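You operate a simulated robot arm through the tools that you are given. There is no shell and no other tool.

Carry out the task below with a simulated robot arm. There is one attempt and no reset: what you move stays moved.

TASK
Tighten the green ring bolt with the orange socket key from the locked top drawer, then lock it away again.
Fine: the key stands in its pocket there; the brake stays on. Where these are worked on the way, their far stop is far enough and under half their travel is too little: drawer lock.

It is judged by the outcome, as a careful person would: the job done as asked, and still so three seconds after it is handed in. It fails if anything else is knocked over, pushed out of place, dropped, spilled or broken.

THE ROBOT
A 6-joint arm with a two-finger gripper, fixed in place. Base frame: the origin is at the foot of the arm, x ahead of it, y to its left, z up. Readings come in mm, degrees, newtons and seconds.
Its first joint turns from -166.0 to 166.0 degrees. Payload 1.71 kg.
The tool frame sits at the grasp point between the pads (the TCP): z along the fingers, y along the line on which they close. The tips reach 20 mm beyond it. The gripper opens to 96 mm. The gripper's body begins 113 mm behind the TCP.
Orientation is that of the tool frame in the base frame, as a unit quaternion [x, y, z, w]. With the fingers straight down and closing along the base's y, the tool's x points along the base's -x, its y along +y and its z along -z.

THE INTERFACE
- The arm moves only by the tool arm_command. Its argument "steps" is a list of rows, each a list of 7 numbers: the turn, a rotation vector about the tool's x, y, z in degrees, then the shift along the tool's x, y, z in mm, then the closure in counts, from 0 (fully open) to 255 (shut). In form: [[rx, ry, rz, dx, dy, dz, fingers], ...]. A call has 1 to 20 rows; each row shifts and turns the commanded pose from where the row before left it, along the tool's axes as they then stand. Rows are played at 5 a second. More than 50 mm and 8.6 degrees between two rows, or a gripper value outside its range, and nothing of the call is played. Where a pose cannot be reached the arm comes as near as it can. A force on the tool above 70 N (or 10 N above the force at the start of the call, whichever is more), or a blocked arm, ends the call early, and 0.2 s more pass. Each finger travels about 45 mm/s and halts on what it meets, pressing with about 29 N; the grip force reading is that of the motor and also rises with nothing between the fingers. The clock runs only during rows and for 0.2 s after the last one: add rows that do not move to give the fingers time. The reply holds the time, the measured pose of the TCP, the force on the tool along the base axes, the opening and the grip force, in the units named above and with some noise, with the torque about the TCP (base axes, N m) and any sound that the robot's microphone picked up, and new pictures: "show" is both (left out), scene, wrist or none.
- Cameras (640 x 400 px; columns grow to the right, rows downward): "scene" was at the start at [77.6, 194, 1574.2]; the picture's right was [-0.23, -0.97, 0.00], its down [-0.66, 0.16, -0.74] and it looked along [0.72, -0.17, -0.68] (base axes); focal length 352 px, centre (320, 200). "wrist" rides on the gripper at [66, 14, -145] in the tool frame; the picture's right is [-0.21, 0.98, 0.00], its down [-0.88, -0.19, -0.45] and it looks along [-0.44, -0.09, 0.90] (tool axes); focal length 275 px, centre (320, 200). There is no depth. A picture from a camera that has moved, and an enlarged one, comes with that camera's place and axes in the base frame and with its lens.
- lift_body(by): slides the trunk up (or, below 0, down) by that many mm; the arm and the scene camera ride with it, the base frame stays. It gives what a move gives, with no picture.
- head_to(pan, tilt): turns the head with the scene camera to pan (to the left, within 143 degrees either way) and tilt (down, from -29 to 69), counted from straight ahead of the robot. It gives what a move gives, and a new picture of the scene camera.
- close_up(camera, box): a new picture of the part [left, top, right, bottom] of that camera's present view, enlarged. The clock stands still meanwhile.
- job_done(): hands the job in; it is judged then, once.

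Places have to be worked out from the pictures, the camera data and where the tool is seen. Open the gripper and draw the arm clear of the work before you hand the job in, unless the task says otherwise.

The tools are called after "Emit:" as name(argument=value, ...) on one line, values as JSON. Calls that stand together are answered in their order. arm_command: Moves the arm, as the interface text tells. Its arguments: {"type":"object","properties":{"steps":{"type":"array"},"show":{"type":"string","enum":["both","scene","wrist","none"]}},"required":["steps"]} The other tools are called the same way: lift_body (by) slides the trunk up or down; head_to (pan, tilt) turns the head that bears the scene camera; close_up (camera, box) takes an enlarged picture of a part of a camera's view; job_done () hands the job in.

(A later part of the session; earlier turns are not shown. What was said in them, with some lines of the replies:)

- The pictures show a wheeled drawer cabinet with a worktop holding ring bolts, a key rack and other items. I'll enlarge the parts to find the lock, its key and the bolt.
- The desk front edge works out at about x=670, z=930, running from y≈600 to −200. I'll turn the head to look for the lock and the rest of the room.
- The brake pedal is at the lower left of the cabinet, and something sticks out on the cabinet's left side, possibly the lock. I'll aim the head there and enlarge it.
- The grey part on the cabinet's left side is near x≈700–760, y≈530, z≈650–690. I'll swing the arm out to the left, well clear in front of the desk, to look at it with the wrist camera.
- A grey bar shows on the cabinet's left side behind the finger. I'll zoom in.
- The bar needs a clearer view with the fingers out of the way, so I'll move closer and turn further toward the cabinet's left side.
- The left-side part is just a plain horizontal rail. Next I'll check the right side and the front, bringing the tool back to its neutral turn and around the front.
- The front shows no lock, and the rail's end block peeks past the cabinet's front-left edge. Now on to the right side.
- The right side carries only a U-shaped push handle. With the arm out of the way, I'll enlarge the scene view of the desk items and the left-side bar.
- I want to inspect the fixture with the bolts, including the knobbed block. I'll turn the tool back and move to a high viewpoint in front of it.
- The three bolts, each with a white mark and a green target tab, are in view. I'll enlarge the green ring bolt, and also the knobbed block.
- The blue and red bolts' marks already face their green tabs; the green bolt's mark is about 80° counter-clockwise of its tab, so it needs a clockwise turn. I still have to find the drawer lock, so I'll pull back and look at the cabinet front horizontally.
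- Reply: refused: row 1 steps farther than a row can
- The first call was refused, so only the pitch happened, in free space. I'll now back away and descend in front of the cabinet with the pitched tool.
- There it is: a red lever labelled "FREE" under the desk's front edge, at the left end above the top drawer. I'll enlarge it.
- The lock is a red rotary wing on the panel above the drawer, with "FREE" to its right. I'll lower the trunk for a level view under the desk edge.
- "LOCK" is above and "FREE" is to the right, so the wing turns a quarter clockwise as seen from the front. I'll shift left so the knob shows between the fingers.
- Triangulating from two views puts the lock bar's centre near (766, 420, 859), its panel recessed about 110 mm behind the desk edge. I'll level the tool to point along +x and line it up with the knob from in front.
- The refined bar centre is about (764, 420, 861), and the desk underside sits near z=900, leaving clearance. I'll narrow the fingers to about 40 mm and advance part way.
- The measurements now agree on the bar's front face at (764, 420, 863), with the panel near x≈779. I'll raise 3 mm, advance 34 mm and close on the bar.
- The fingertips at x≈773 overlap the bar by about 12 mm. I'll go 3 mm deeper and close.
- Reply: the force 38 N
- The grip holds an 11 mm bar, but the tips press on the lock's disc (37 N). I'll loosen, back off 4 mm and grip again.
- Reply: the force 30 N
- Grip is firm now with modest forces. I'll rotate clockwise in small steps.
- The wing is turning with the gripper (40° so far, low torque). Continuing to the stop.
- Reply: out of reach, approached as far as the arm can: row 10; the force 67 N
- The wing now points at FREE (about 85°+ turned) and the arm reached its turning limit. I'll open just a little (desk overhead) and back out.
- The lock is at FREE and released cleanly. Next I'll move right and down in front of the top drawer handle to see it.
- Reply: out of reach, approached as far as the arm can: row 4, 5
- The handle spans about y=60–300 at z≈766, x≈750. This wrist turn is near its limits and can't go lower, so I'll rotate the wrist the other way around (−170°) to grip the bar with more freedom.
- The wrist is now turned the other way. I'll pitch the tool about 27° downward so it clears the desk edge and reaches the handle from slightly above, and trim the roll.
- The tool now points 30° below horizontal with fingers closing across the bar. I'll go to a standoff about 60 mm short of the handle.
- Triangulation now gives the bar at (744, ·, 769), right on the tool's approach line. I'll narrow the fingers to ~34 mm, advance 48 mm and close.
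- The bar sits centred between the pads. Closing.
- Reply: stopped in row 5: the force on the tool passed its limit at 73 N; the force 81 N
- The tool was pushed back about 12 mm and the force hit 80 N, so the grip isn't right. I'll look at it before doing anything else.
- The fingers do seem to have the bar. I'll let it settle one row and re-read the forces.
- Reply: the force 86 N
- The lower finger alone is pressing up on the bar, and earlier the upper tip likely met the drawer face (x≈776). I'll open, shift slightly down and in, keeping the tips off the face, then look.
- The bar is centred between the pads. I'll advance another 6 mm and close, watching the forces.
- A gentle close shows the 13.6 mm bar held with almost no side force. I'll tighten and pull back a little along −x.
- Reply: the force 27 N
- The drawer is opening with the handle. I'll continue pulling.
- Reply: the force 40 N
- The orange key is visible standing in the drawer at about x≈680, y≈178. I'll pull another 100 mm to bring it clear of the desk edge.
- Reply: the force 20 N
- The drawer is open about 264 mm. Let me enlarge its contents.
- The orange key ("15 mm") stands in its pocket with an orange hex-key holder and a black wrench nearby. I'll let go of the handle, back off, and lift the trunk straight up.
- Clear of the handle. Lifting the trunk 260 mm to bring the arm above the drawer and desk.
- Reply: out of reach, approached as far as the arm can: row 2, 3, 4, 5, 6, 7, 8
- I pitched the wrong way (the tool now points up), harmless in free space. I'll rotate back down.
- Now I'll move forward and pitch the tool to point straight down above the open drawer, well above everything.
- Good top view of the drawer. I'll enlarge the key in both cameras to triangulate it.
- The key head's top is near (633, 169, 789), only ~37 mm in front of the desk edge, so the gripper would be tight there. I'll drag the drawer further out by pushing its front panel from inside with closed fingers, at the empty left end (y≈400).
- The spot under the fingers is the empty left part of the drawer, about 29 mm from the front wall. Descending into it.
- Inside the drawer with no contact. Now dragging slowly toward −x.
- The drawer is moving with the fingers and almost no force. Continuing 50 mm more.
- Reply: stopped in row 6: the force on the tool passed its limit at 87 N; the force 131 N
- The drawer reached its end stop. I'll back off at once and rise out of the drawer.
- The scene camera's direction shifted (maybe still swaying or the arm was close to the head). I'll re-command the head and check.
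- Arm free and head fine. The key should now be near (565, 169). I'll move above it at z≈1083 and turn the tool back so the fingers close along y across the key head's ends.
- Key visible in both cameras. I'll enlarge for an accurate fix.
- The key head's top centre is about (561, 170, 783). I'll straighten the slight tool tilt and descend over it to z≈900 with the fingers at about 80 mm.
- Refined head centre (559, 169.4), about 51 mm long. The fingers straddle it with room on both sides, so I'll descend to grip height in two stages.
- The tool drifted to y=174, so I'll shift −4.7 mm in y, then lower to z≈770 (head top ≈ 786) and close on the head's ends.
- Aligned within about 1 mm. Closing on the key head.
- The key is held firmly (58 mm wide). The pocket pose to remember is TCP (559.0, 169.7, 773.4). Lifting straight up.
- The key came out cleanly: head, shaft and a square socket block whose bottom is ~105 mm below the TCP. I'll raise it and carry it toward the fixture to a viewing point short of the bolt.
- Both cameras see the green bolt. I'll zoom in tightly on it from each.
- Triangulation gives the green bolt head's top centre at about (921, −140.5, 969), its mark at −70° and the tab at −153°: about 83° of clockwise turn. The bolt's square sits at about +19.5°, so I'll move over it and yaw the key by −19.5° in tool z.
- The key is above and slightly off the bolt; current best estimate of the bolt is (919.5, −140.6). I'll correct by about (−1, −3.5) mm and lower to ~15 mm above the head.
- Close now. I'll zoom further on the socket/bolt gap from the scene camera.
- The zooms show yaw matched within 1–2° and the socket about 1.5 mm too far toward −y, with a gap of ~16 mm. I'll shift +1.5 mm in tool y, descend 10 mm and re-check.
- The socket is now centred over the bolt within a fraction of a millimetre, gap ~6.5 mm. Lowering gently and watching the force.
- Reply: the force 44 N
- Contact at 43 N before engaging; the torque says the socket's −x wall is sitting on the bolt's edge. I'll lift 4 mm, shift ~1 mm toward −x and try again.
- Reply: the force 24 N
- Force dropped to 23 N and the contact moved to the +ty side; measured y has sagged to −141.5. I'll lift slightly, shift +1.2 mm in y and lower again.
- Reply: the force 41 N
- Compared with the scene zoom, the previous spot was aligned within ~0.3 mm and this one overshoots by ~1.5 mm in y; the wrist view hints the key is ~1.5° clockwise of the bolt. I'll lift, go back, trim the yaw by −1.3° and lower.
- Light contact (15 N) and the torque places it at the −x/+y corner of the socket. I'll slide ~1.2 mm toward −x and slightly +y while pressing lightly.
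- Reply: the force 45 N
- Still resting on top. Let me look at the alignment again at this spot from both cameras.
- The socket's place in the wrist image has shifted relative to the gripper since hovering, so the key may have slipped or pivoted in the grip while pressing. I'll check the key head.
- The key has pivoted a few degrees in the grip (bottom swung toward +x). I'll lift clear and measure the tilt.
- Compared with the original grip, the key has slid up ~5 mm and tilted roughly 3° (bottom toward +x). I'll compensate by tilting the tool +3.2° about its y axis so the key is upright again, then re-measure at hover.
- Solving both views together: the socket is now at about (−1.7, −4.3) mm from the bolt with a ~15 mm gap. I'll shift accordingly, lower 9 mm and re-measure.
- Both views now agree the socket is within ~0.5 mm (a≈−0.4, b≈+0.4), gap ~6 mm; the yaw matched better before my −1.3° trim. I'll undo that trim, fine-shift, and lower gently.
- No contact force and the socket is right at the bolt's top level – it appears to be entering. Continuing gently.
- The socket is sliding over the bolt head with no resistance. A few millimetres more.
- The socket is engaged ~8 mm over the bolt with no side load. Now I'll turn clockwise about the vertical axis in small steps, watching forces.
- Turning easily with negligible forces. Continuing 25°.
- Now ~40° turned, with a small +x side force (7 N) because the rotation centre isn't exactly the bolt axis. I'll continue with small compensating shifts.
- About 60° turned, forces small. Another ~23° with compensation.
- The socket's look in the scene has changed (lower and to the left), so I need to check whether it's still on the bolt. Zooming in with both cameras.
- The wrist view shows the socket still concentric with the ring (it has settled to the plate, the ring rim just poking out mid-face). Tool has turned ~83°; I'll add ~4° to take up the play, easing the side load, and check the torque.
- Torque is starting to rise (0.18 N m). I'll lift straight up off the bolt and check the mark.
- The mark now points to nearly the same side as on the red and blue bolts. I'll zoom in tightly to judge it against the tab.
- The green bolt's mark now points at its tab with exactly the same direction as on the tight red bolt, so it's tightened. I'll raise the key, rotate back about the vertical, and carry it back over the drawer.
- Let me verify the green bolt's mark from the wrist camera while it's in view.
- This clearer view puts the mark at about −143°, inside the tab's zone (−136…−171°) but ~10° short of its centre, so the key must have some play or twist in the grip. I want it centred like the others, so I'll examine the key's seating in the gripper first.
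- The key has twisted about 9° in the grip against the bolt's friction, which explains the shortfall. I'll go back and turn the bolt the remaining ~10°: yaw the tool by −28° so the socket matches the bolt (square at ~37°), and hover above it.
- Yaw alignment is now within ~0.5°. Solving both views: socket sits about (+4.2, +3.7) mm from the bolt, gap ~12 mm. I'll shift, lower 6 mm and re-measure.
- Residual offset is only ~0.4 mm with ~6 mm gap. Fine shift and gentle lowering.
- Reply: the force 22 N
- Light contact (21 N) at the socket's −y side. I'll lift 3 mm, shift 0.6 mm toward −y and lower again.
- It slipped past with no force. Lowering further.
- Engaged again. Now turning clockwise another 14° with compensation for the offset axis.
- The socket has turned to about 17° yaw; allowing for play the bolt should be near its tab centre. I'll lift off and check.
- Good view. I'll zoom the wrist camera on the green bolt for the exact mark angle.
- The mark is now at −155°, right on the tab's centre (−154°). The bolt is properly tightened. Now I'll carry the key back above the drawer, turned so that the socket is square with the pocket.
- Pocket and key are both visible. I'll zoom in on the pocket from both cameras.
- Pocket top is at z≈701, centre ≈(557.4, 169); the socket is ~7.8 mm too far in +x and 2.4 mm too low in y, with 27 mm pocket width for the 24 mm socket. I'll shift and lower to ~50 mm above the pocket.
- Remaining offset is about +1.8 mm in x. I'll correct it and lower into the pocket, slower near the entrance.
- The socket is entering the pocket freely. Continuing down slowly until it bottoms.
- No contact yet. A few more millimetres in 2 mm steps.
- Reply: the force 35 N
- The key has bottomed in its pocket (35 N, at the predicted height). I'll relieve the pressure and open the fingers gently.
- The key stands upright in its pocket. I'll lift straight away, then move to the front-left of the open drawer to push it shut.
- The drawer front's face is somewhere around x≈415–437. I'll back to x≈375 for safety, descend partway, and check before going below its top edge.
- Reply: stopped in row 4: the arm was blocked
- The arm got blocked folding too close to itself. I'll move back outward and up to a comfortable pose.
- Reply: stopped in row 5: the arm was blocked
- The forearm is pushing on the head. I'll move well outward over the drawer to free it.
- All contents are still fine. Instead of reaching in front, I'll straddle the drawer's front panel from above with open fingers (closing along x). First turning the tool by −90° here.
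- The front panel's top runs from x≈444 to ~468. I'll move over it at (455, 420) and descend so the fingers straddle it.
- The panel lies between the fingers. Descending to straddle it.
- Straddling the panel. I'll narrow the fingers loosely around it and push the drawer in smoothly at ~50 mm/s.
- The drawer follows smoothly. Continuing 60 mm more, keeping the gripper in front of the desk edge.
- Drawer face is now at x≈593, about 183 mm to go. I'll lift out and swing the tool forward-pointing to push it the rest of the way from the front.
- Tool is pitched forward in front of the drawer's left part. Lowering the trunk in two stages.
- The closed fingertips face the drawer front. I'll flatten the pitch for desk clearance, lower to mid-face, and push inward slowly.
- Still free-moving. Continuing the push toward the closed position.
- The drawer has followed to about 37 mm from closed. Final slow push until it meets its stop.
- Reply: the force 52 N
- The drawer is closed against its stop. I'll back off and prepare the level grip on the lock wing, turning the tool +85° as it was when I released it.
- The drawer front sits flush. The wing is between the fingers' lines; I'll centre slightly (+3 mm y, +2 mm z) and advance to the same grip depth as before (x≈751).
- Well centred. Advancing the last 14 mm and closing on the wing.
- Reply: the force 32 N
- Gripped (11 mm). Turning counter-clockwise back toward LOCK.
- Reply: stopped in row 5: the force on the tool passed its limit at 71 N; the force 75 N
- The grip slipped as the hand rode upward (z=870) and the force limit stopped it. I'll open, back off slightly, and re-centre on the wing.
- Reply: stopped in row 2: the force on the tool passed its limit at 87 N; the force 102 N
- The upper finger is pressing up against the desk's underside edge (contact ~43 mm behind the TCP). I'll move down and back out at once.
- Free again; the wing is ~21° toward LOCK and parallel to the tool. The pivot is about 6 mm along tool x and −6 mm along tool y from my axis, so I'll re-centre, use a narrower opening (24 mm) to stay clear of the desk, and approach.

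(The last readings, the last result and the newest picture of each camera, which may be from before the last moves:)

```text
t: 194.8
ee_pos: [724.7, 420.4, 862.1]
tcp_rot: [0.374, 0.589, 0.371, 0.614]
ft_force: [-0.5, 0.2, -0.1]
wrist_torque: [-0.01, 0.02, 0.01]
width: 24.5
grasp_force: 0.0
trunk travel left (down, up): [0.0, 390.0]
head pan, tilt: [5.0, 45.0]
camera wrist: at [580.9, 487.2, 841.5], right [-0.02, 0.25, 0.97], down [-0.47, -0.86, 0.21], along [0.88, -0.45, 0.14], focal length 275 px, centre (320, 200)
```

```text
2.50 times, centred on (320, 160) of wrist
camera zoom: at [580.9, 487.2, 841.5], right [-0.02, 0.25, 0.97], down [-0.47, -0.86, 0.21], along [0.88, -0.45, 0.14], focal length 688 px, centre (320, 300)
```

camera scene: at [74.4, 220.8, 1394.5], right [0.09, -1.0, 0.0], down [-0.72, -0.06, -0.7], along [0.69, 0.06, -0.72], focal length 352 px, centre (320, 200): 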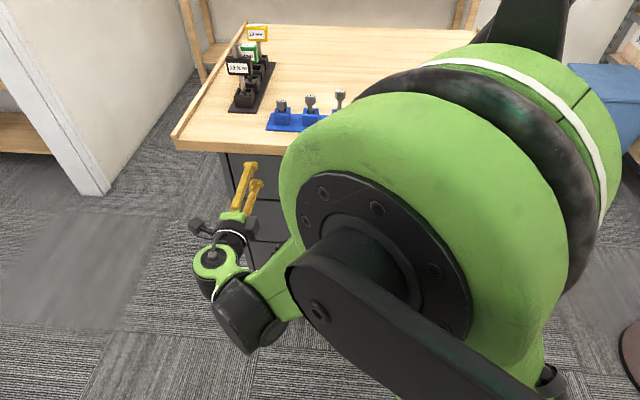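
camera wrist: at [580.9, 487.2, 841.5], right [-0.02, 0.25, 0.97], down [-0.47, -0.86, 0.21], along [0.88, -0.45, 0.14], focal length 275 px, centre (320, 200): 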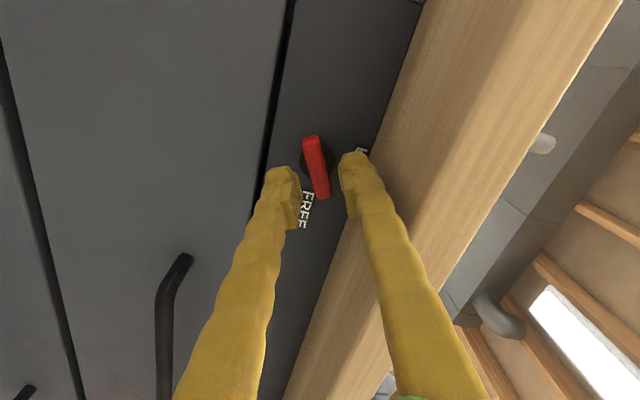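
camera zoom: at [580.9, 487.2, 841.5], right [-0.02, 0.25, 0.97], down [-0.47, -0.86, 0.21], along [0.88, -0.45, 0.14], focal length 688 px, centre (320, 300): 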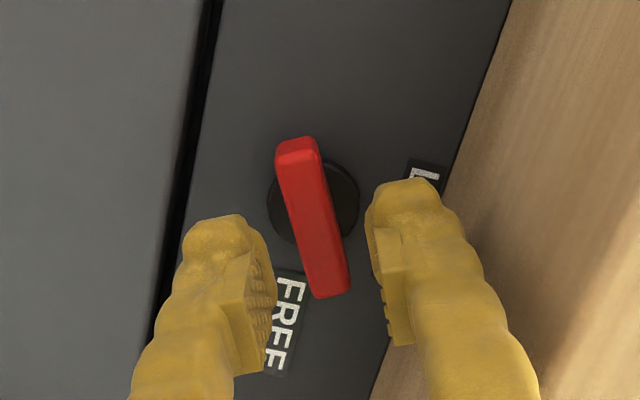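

Nearly centred: small trim (+2, −2.2 mm), then advance to grip depth and close.

Emit:
arm_command(steps=[[0, 0, 0, 2, -2.2, 0, 190], [0, 0, 0, 0, 0, 13, 190], [0, 0, 0, 0, 0, 12, 190], [0, 0, 0, 0, 0, 0, 190]], show="none")

Emit:
arm_command(steps=[[0, 0, 0, 0, 0, 0, 255], [0, 0, 0, 0, 0, 0, 255], [0, 0, 0, 0, 0, 0, 255]], show="wrist")

```text
t: 195.8
ee_pos: [750.5, 420.4, 860.1]
tcp_rot: [0.374, 0.589, 0.37, 0.614]
ft_force: [-0.2, -0.1, 0.7]
wrist_torque: [0.02, -0.02, -0.03]
width: 24.6
grasp_force: 0.0
trunk travel left (down, up): [0.0, 390.0]
head pan, tilt: [5.0, 45.0]
```

```text
t: 196.6
ee_pos: [750.9, 421.3, 861.3]
tcp_rot: [0.372, 0.59, 0.371, 0.613]
ft_force: [13.1, 10.4, 25.4]
wrist_torque: [-0.07, -0.31, 0.13]
width: 11.1
grasp_force: 34.7
trunk travel left (down, up): [0.0, 390.0]
head pan, tilt: [5.0, 45.0]
camera wrist: at [607.0, 488.4, 839.4], right [-0.02, 0.25, 0.97], down [-0.47, -0.86, 0.21], along [0.88, -0.45, 0.14], focal length 275 px, centre (320, 200)
```

wrist: 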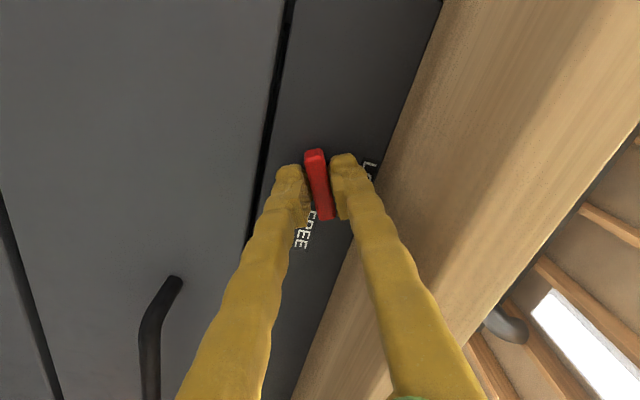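

Held again. I'll ease up 1 mm and turn in steps of 4°.

Emit:
arm_command(steps=[[0, 0, -4, 0, 1, 0, 255], [0, 0, -4, 0, 0, 0, 255], [0, 0, -4, 0, 0, 0, 255], [0, 0, -4, 0, 0, 0, 255], [0, 0, -4, 0, 0, 0, 255]], show="none")

```text
t: 197.8
ee_pos: [750.8, 420.8, 859.4]
tcp_rot: [0.265, 0.645, 0.259, 0.668]
ft_force: [24.6, 14.0, 16.1]
wrist_torque: [-0.07, -0.13, 0.18]
width: 11.3
grasp_force: 35.6
trunk travel left (down, up): [0.0, 390.0]
head pan, tilt: [5.0, 45.0]
```

Turning well. Easing the side loads slightly and continuing.

Emit:
arm_command(steps=[[0, 0, -4, 0, 1, 0.8, 255], [0, 0, -4, 0, 0, 0, 255], [0, 0, -4, 0, 0, 0, 255], [0, 0, -4, 0, 0, 0, 255], [0, 0, -4, 0, 0, 0, 255], [0, 0, -4, 0, 0, 0, 255]], show="wrist")

```text
t: 199.2
ee_pos: [750.4, 420.0, 860.1]
tcp_rot: [0.126, 0.686, 0.113, 0.707]
ft_force: [-18.3, -20.7, -28.7]
wrist_torque: [0.09, 0.24, -0.37]
width: 11.1
grasp_force: 34.9
trunk travel left (down, up): [0.0, 390.0]
head pan, tilt: [5.0, 45.0]
camera wrist: at [607.3, 458.1, 798.9], right [0.01, 0.85, 0.52], down [-0.47, -0.46, 0.75], along [0.88, -0.25, 0.4], focal length 275 px, centre (320, 200)
```

wrist: 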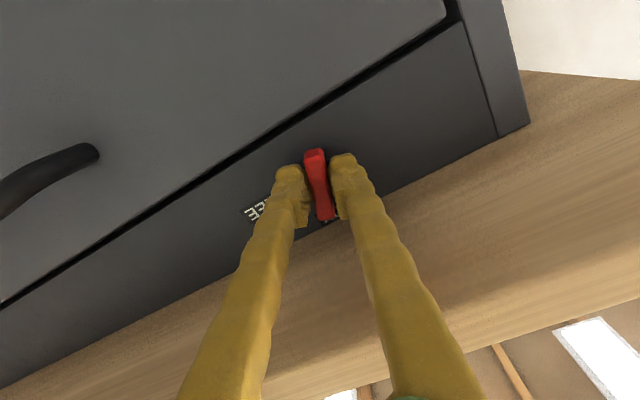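

About 20° to go. Easing the reversed side load and finishing to the LOCK stop.

Emit:
arm_command(steps=[[0, 0, -4, 0.6, -1, -0.6, 255], [0, 0, -4, 0, 0, 0, 255], [0, 0, -4, 0, 0, 0, 255], [0, 0, -4, 0, 0, 0, 255], [0, 0, -4, 0, 0, 0, 255], [0, 0, -2, 0, 0, 0, 255]], show="wrist")

Emit:
close_up(camera="wrist", box=[220, 100, 420, 250])

```text
t: 200.6
ee_pos: [751.6, 420.1, 860.1]
tcp_rot: [-0.008, 0.697, -0.024, 0.716]
ft_force: [-6.9, -21.2, -17.0]
wrist_torque: [0.49, 0.21, -0.2]
width: 11.2
grasp_force: 34.6
trunk travel left (down, up): [0.0, 390.0]
head pan, tilt: [5.0, 45.0]
camera wrist: at [607.3, 433.4, 790.3], right [0.02, 0.99, 0.16], down [-0.47, -0.14, 0.87], along [0.88, -0.09, 0.46], focal length 275 px, centre (320, 200)
```

wrist: 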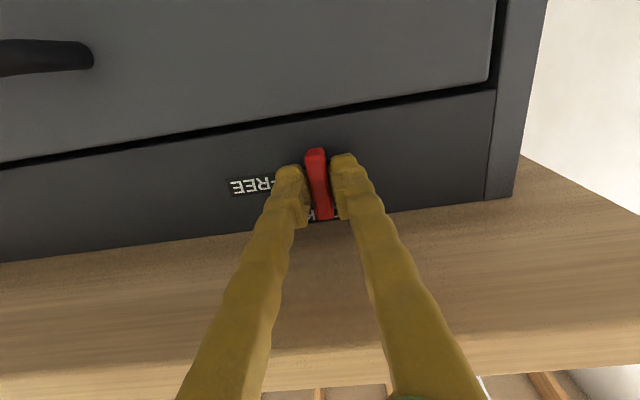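

```text
2.67 times, centred on (320, 175) of wrist
camera zoom: at [607.3, 433.4, 790.3], right [0.02, 0.99, 0.16], down [-0.47, -0.14, 0.87], along [0.88, -0.09, 0.46], focal length 734 px, centre (320, 267)
```

zoom: 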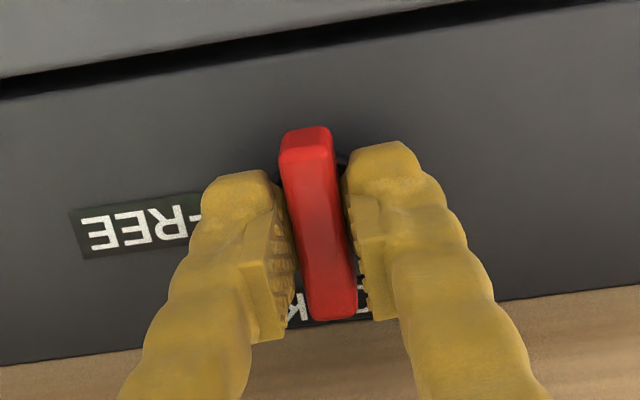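

The wing is back upright at LOCK and torque has built up against the stop. Releasing and backing out.

Emit:
arm_command(steps=[[0, 0, 0, 0, 0, 0, 190], [0, 0, 0, 0, 0, 0, 180], [0, 0, 0, 0, 0, -10, 180], [0, 0, 0, 0, 0, -20, 180], [0, 0, 0, 0, 0, -40, 180], [0, 0, 0, 0, 0, -40, 100], [0, 0, 0, 30, 0, -10, 0], [0, 0, 0, 0, 0, 0, 0]])

Emit:
close_up(camera="wrist", box=[220, 50, 420, 200])

```text
t: 202.4
ee_pos: [631.5, 422.6, 826.2]
tcp_rot: [-0.009, 0.697, -0.024, 0.717]
ft_force: [0.7, -0.4, 0.6]
wrist_torque: [0.0, -0.02, 0.01]
width: 96.0
grasp_force: 0.1
trunk travel left (down, up): [0.0, 390.0]
head pan, tilt: [5.0, 45.0]
camera scene: at [74.3, 220.6, 1394.5], right [0.09, -1.0, 0.0], down [-0.72, -0.06, -0.7], along [0.69, 0.06, -0.72], focal length 352 px, centre (320, 200)
camera wrist: at [489.0, 437.1, 755.8], right [0.02, 0.99, 0.16], down [-0.47, -0.14, 0.87], along [0.88, -0.09, 0.46], focal length 275 px, centre (320, 200)
```

scene: 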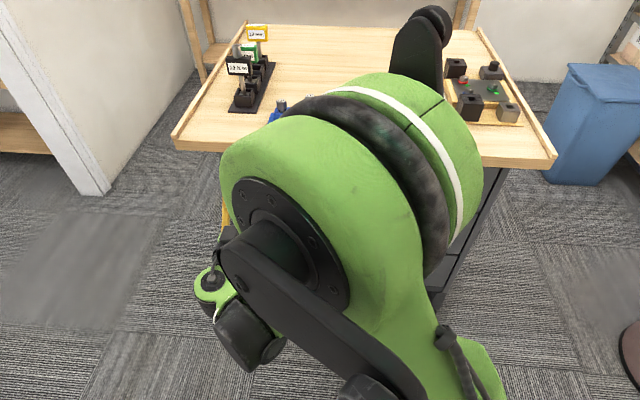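
wrist: 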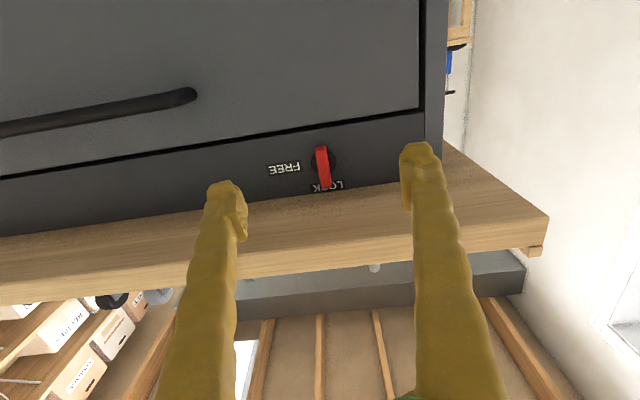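

```text
2.67 times, centred on (320, 125) of wrist
camera zoom: at [489.0, 437.1, 755.8], right [0.02, 0.99, 0.16], down [-0.47, -0.14, 0.87], along [0.88, -0.09, 0.46], focal length 734 px, centre (320, 400)
```

zoom: 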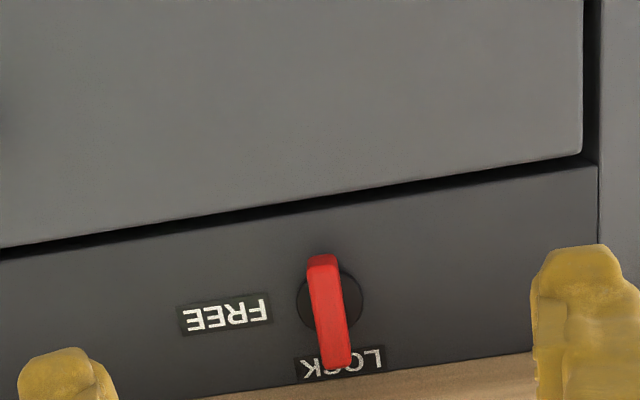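

The lock is at LOCK and the drawer is flush. I'll draw the arm back, raise the trunk to its starting height and check the whole scene.

Emit:
arm_command(steps=[[0, 0, 0, 0, 0, -40, 0], [0, 0, 0, 0, 0, -40, 0], [0, 0, 0, 0, 0, -20, 0], [0, 0, 0, 0, 0, 0, 0]], show="none")

Emit:
lift_body(by=175)

Emit:
arm_command(steps=[[0, 8, 0, -10, 0, 0, 0], [0, 8, 0, -10, 0, 0, 0], [0, 8, 0, -10, 0, 0, 0], [0, 8, 0, -10, 0, 0, 0], [0, 8, 0, 0, 0, 0, 0], [0, 8, 0, 0, 0, 0, 0], [0, 0, 0, 0, 30, 0, 0], [0, 0, 0, 0, 30, 0, 0], [0, 0, 0, 0, 0, 0, 0]])

```text
t: 203.4
ee_pos: [530.7, 424.1, 825.0]
tcp_rot: [-0.009, 0.697, -0.024, 0.717]
ft_force: [-1.8, -0.6, -0.5]
wrist_torque: [0.04, 0.01, 0.01]
width: 95.7
grasp_force: 0.0
trunk travel left (down, up): [0.0, 390.0]
head pan, tilt: [5.0, 45.0]
```

```text
t: 205.3
ee_pos: [530.6, 424.2, 1000.7]
tcp_rot: [-0.009, 0.697, -0.023, 0.716]
ft_force: [0.5, -0.2, 0.7]
wrist_torque: [0.01, 0.02, -0.01]
width: 96.1
grasp_force: 0.0
trunk travel left (down, up): [-175.0, 215.0]
head pan, tilt: [5.0, 45.0]
```

```text
t: 207.3
ee_pos: [539.3, 486.3, 1038.0]
tcp_rot: [0.002, 0.929, -0.025, 0.37]
ft_force: [-0.8, 0.1, -0.3]
wrist_torque: [-0.03, 0.0, -0.03]
width: 96.1
grasp_force: 0.1
trunk travel left (down, up): [-175.0, 215.0]
head pan, tilt: [5.0, 45.0]
camera scene: at [77.3, 221.4, 1569.3], right [0.09, -1.0, 0.0], down [-0.72, -0.06, -0.7], along [0.69, 0.06, -0.72], focal length 352 px, centre (320, 200)
camera wrist: at [391.8, 505.6, 1097.2], right [0.17, 0.98, 0.1], down [0.33, -0.15, 0.93], along [0.93, -0.13, -0.35], focal length 275 px, centre (320, 200)
```

scene: 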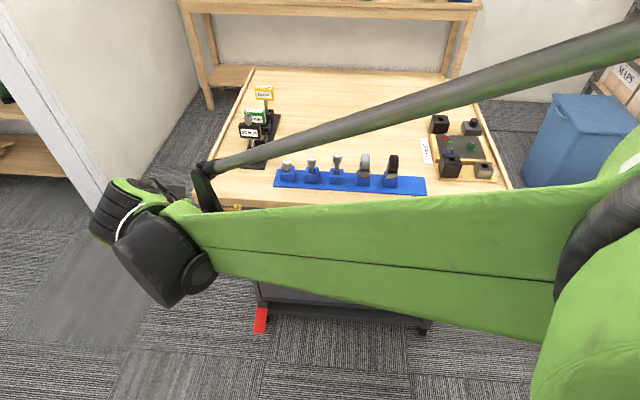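
wrist: 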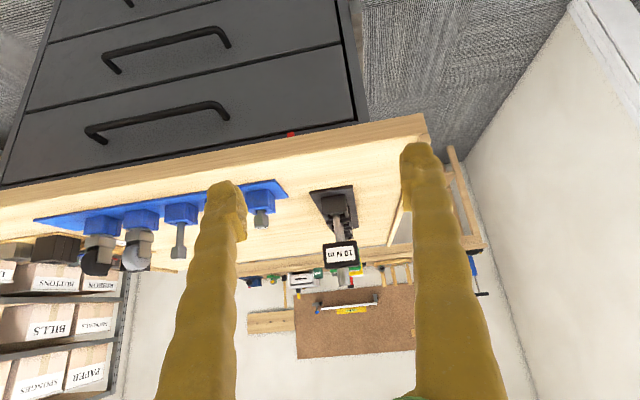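

Everything on the desk looks in place. I'll point the tool down, raise it and move it aside for a clear final look.

Emit:
arm_command(steps=[[0, 8, 0, 0, 20, 0, 0], [0, 8, 0, 0, 20, 0, 0], [0, 8, 0, 0, 20, 0, 0], [0, 8, 0, 0, 20, 0, 0], [0, 8, 0, 0, 20, 0, 0], [0, 3, 0, 0, 20, 0, 0], [0, 0, 0, 10, 20, -40, 0], [0, 0, 0, 10, 20, -40, 0], [0, 0, 0, 10, 20, -40, 0], [0, 0, 0, 10, 20, -40, 0], [0, 0, 0, 0, 0, 0, 0]], show="none")

Emit:
head_to(pan=-5, tilt=48)

```text
t: 209.7
ee_pos: [499.8, 694.4, 1188.8]
tcp_rot: [0.01, 1.0, -0.021, 0.005]
ft_force: [-0.1, 0.6, -0.6]
wrist_torque: [0.01, -0.02, 0.0]
width: 96.1
grasp_force: 0.0
trunk travel left (down, up): [-175.0, 215.0]
head pan, tilt: [5.0, 45.0]
```

```text
t: 210.5
ee_pos: [500.7, 693.7, 1189.2]
tcp_rot: [0.01, 1.0, -0.023, 0.004]
ft_force: [0.4, 0.3, -0.6]
wrist_torque: [0.03, 0.0, 0.0]
width: 96.0
grasp_force: 0.0
trunk travel left (down, up): [-175.0, 215.0]
head pan, tilt: [-5.0, 48.0]
camera scene: at [74.6, 206.9, 1565.3], right [-0.09, -1.0, 0.0], down [-0.75, 0.06, -0.66], along [0.66, -0.06, -0.75], focal length 352 px, centre (320, 200)
```

scene: 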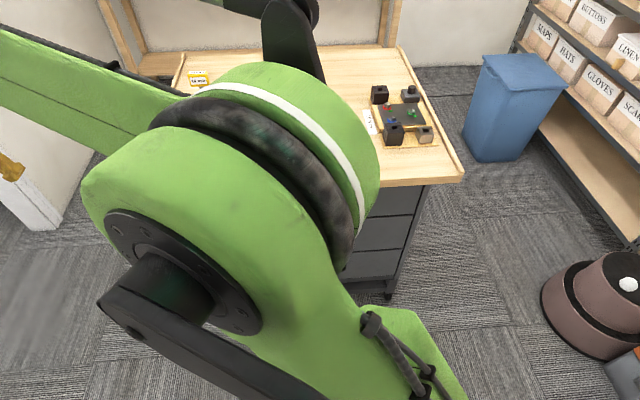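

The arm blocks the view from here; I'll swing it across the front to the right side as I did at the start.

Emit:
arm_command(steps=[[0, 0, 0, -20, -40, 0, 0], [0, 0, 0, -10, -48, 0, 0], [0, 0, 0, 0, -49, 0, 0], [0, 0, 0, 0, -49, 0, 0], [0, 0, 0, 0, -49, 0, 0], [0, 0, 0, 0, -49, 0, 0], [0, 0, 0, 0, -49, 0, 0], [0, 0, 0, 0, -49, 0, 0], [0, 0, 0, 0, -49, 0, 0], [0, 0, 0, 0, -49, 0, 0], [0, 0, 0, 0, -49, 0, 0], [0, 0, 0, 0, -49, 0, 0], [0, 0, 0, 0, -49, 0, 0], [0, 0, 0, 0, -49, 0, 0], [0, 0, 0, 0, -49, 0, 0], [0, 0, 0, 0, -49, 0, 0], [0, 0, 0, 0, -49, 0, 0], [0, 0, 0, 0, -49, 0, 0], [0, 0, 0, 0, -49, 0, 0], [0, 0, 0, 0, -49, 0, 0]], show="none")

Emit:
head_to(pan=10, tilt=45)

Emit:
close_up(camera="scene", box=[200, 100, 560, 340])

```text
t: 214.7
ee_pos: [510.2, -274.9, 1227.5]
tcp_rot: [0.011, 1.0, -0.023, 0.004]
ft_force: [0.2, -0.2, 1.3]
wrist_torque: [0.01, -0.01, -0.03]
width: 96.2
grasp_force: 0.1
trunk travel left (down, up): [-175.0, 215.0]
head pan, tilt: [-5.0, 48.0]
```

```text
t: 215.4
ee_pos: [510.5, -274.6, 1228.8]
tcp_rot: [0.011, 1.0, -0.023, 0.003]
ft_force: [-0.1, -0.5, 0.2]
wrist_torque: [0.02, 0.0, -0.02]
width: 95.9
grasp_force: 0.0
trunk travel left (down, up): [-175.0, 215.0]
head pan, tilt: [10.0, 45.0]
camera scene: at [76.2, 227.5, 1569.5], right [0.17, -0.98, 0.0], down [-0.71, -0.12, -0.7], along [0.69, 0.12, -0.72], focal length 352 px, centre (320, 200)
```

scene: 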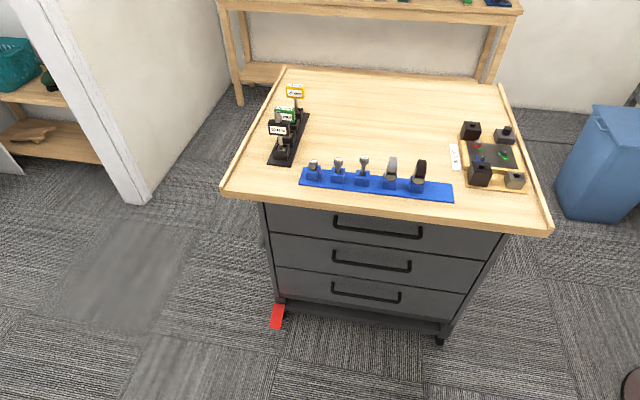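

```text
1.67 times, centred on (380, 220) of scene
camera zoom: at [76.2, 227.5, 1569.5], right [0.17, -0.98, 0.0], down [-0.71, -0.12, -0.7], along [0.69, 0.12, -0.72], focal length 586 px, centre (220, 167)
```

zoom: 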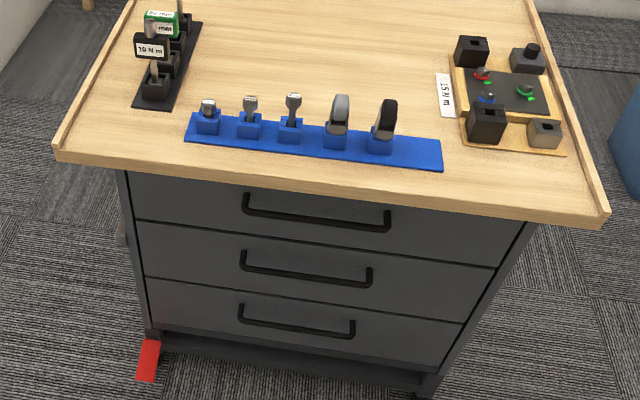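

Drawer closed and locked, brake pedal as before, desk items untouched. A last check on the green bolt's mark.

Emit:
close_up(camera="scene", box=[455, 125, 535, 190])

```text
6.15 times, centred on (495, 158) of scene
camera zoom: at [76.2, 227.5, 1569.5], right [0.17, -0.98, 0.0], down [-0.71, -0.12, -0.7], along [0.69, 0.12, -0.72], focal length 2166 px, centre (-757, 462)
```

zoom: 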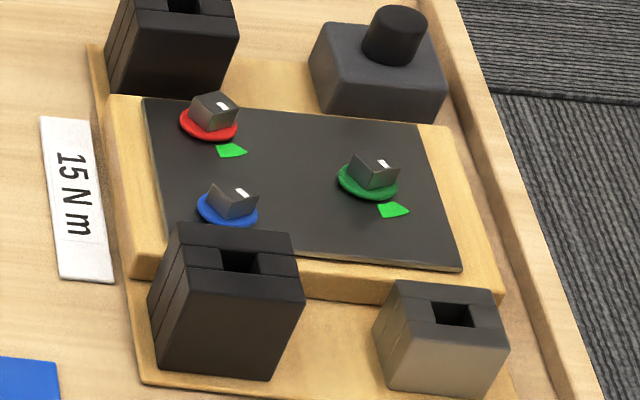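

All three marks now point to their tabs alike, the gripper is open and the arm is clear. Handing in.

Emit:
job_done()

```text
The job is handed in.
```

The green ring bolt is tightened, and the orange 15 mm key is back in its pocket in the closed, locked top drawer.

- **Bolt:** its mark points at the green tab, at −155° against the tab's centre of −154°. The first turn stopped about 10° short, so I re-engaged the key and finished it. I turned it to the mark only. The measured torque stayed far below the "15 N m" on the card beside the fixture.
- **Key:** it bottomed in its pocket and stood upright when I let go. I pushed the drawer in slowly, but I could not see inside once it was closed.
- **Lock:** the wing is upright at LOCK. On the way back my first grip slipped and a finger pressed against the underside of the desk at up to about 97 N. I backed off, re-gripped and turned it to its stop. I saw no damage.
- **Brake and surroundings:** I did not touch the brake. The desk items, the wrench and the hex-key holder looked unmoved in the last views.
- **Robot head:** the forearm pushed the robot's own head out of line a few times when the arm was folded close. It went back when commanded.

The gripper is open and the arm is clear of the work.
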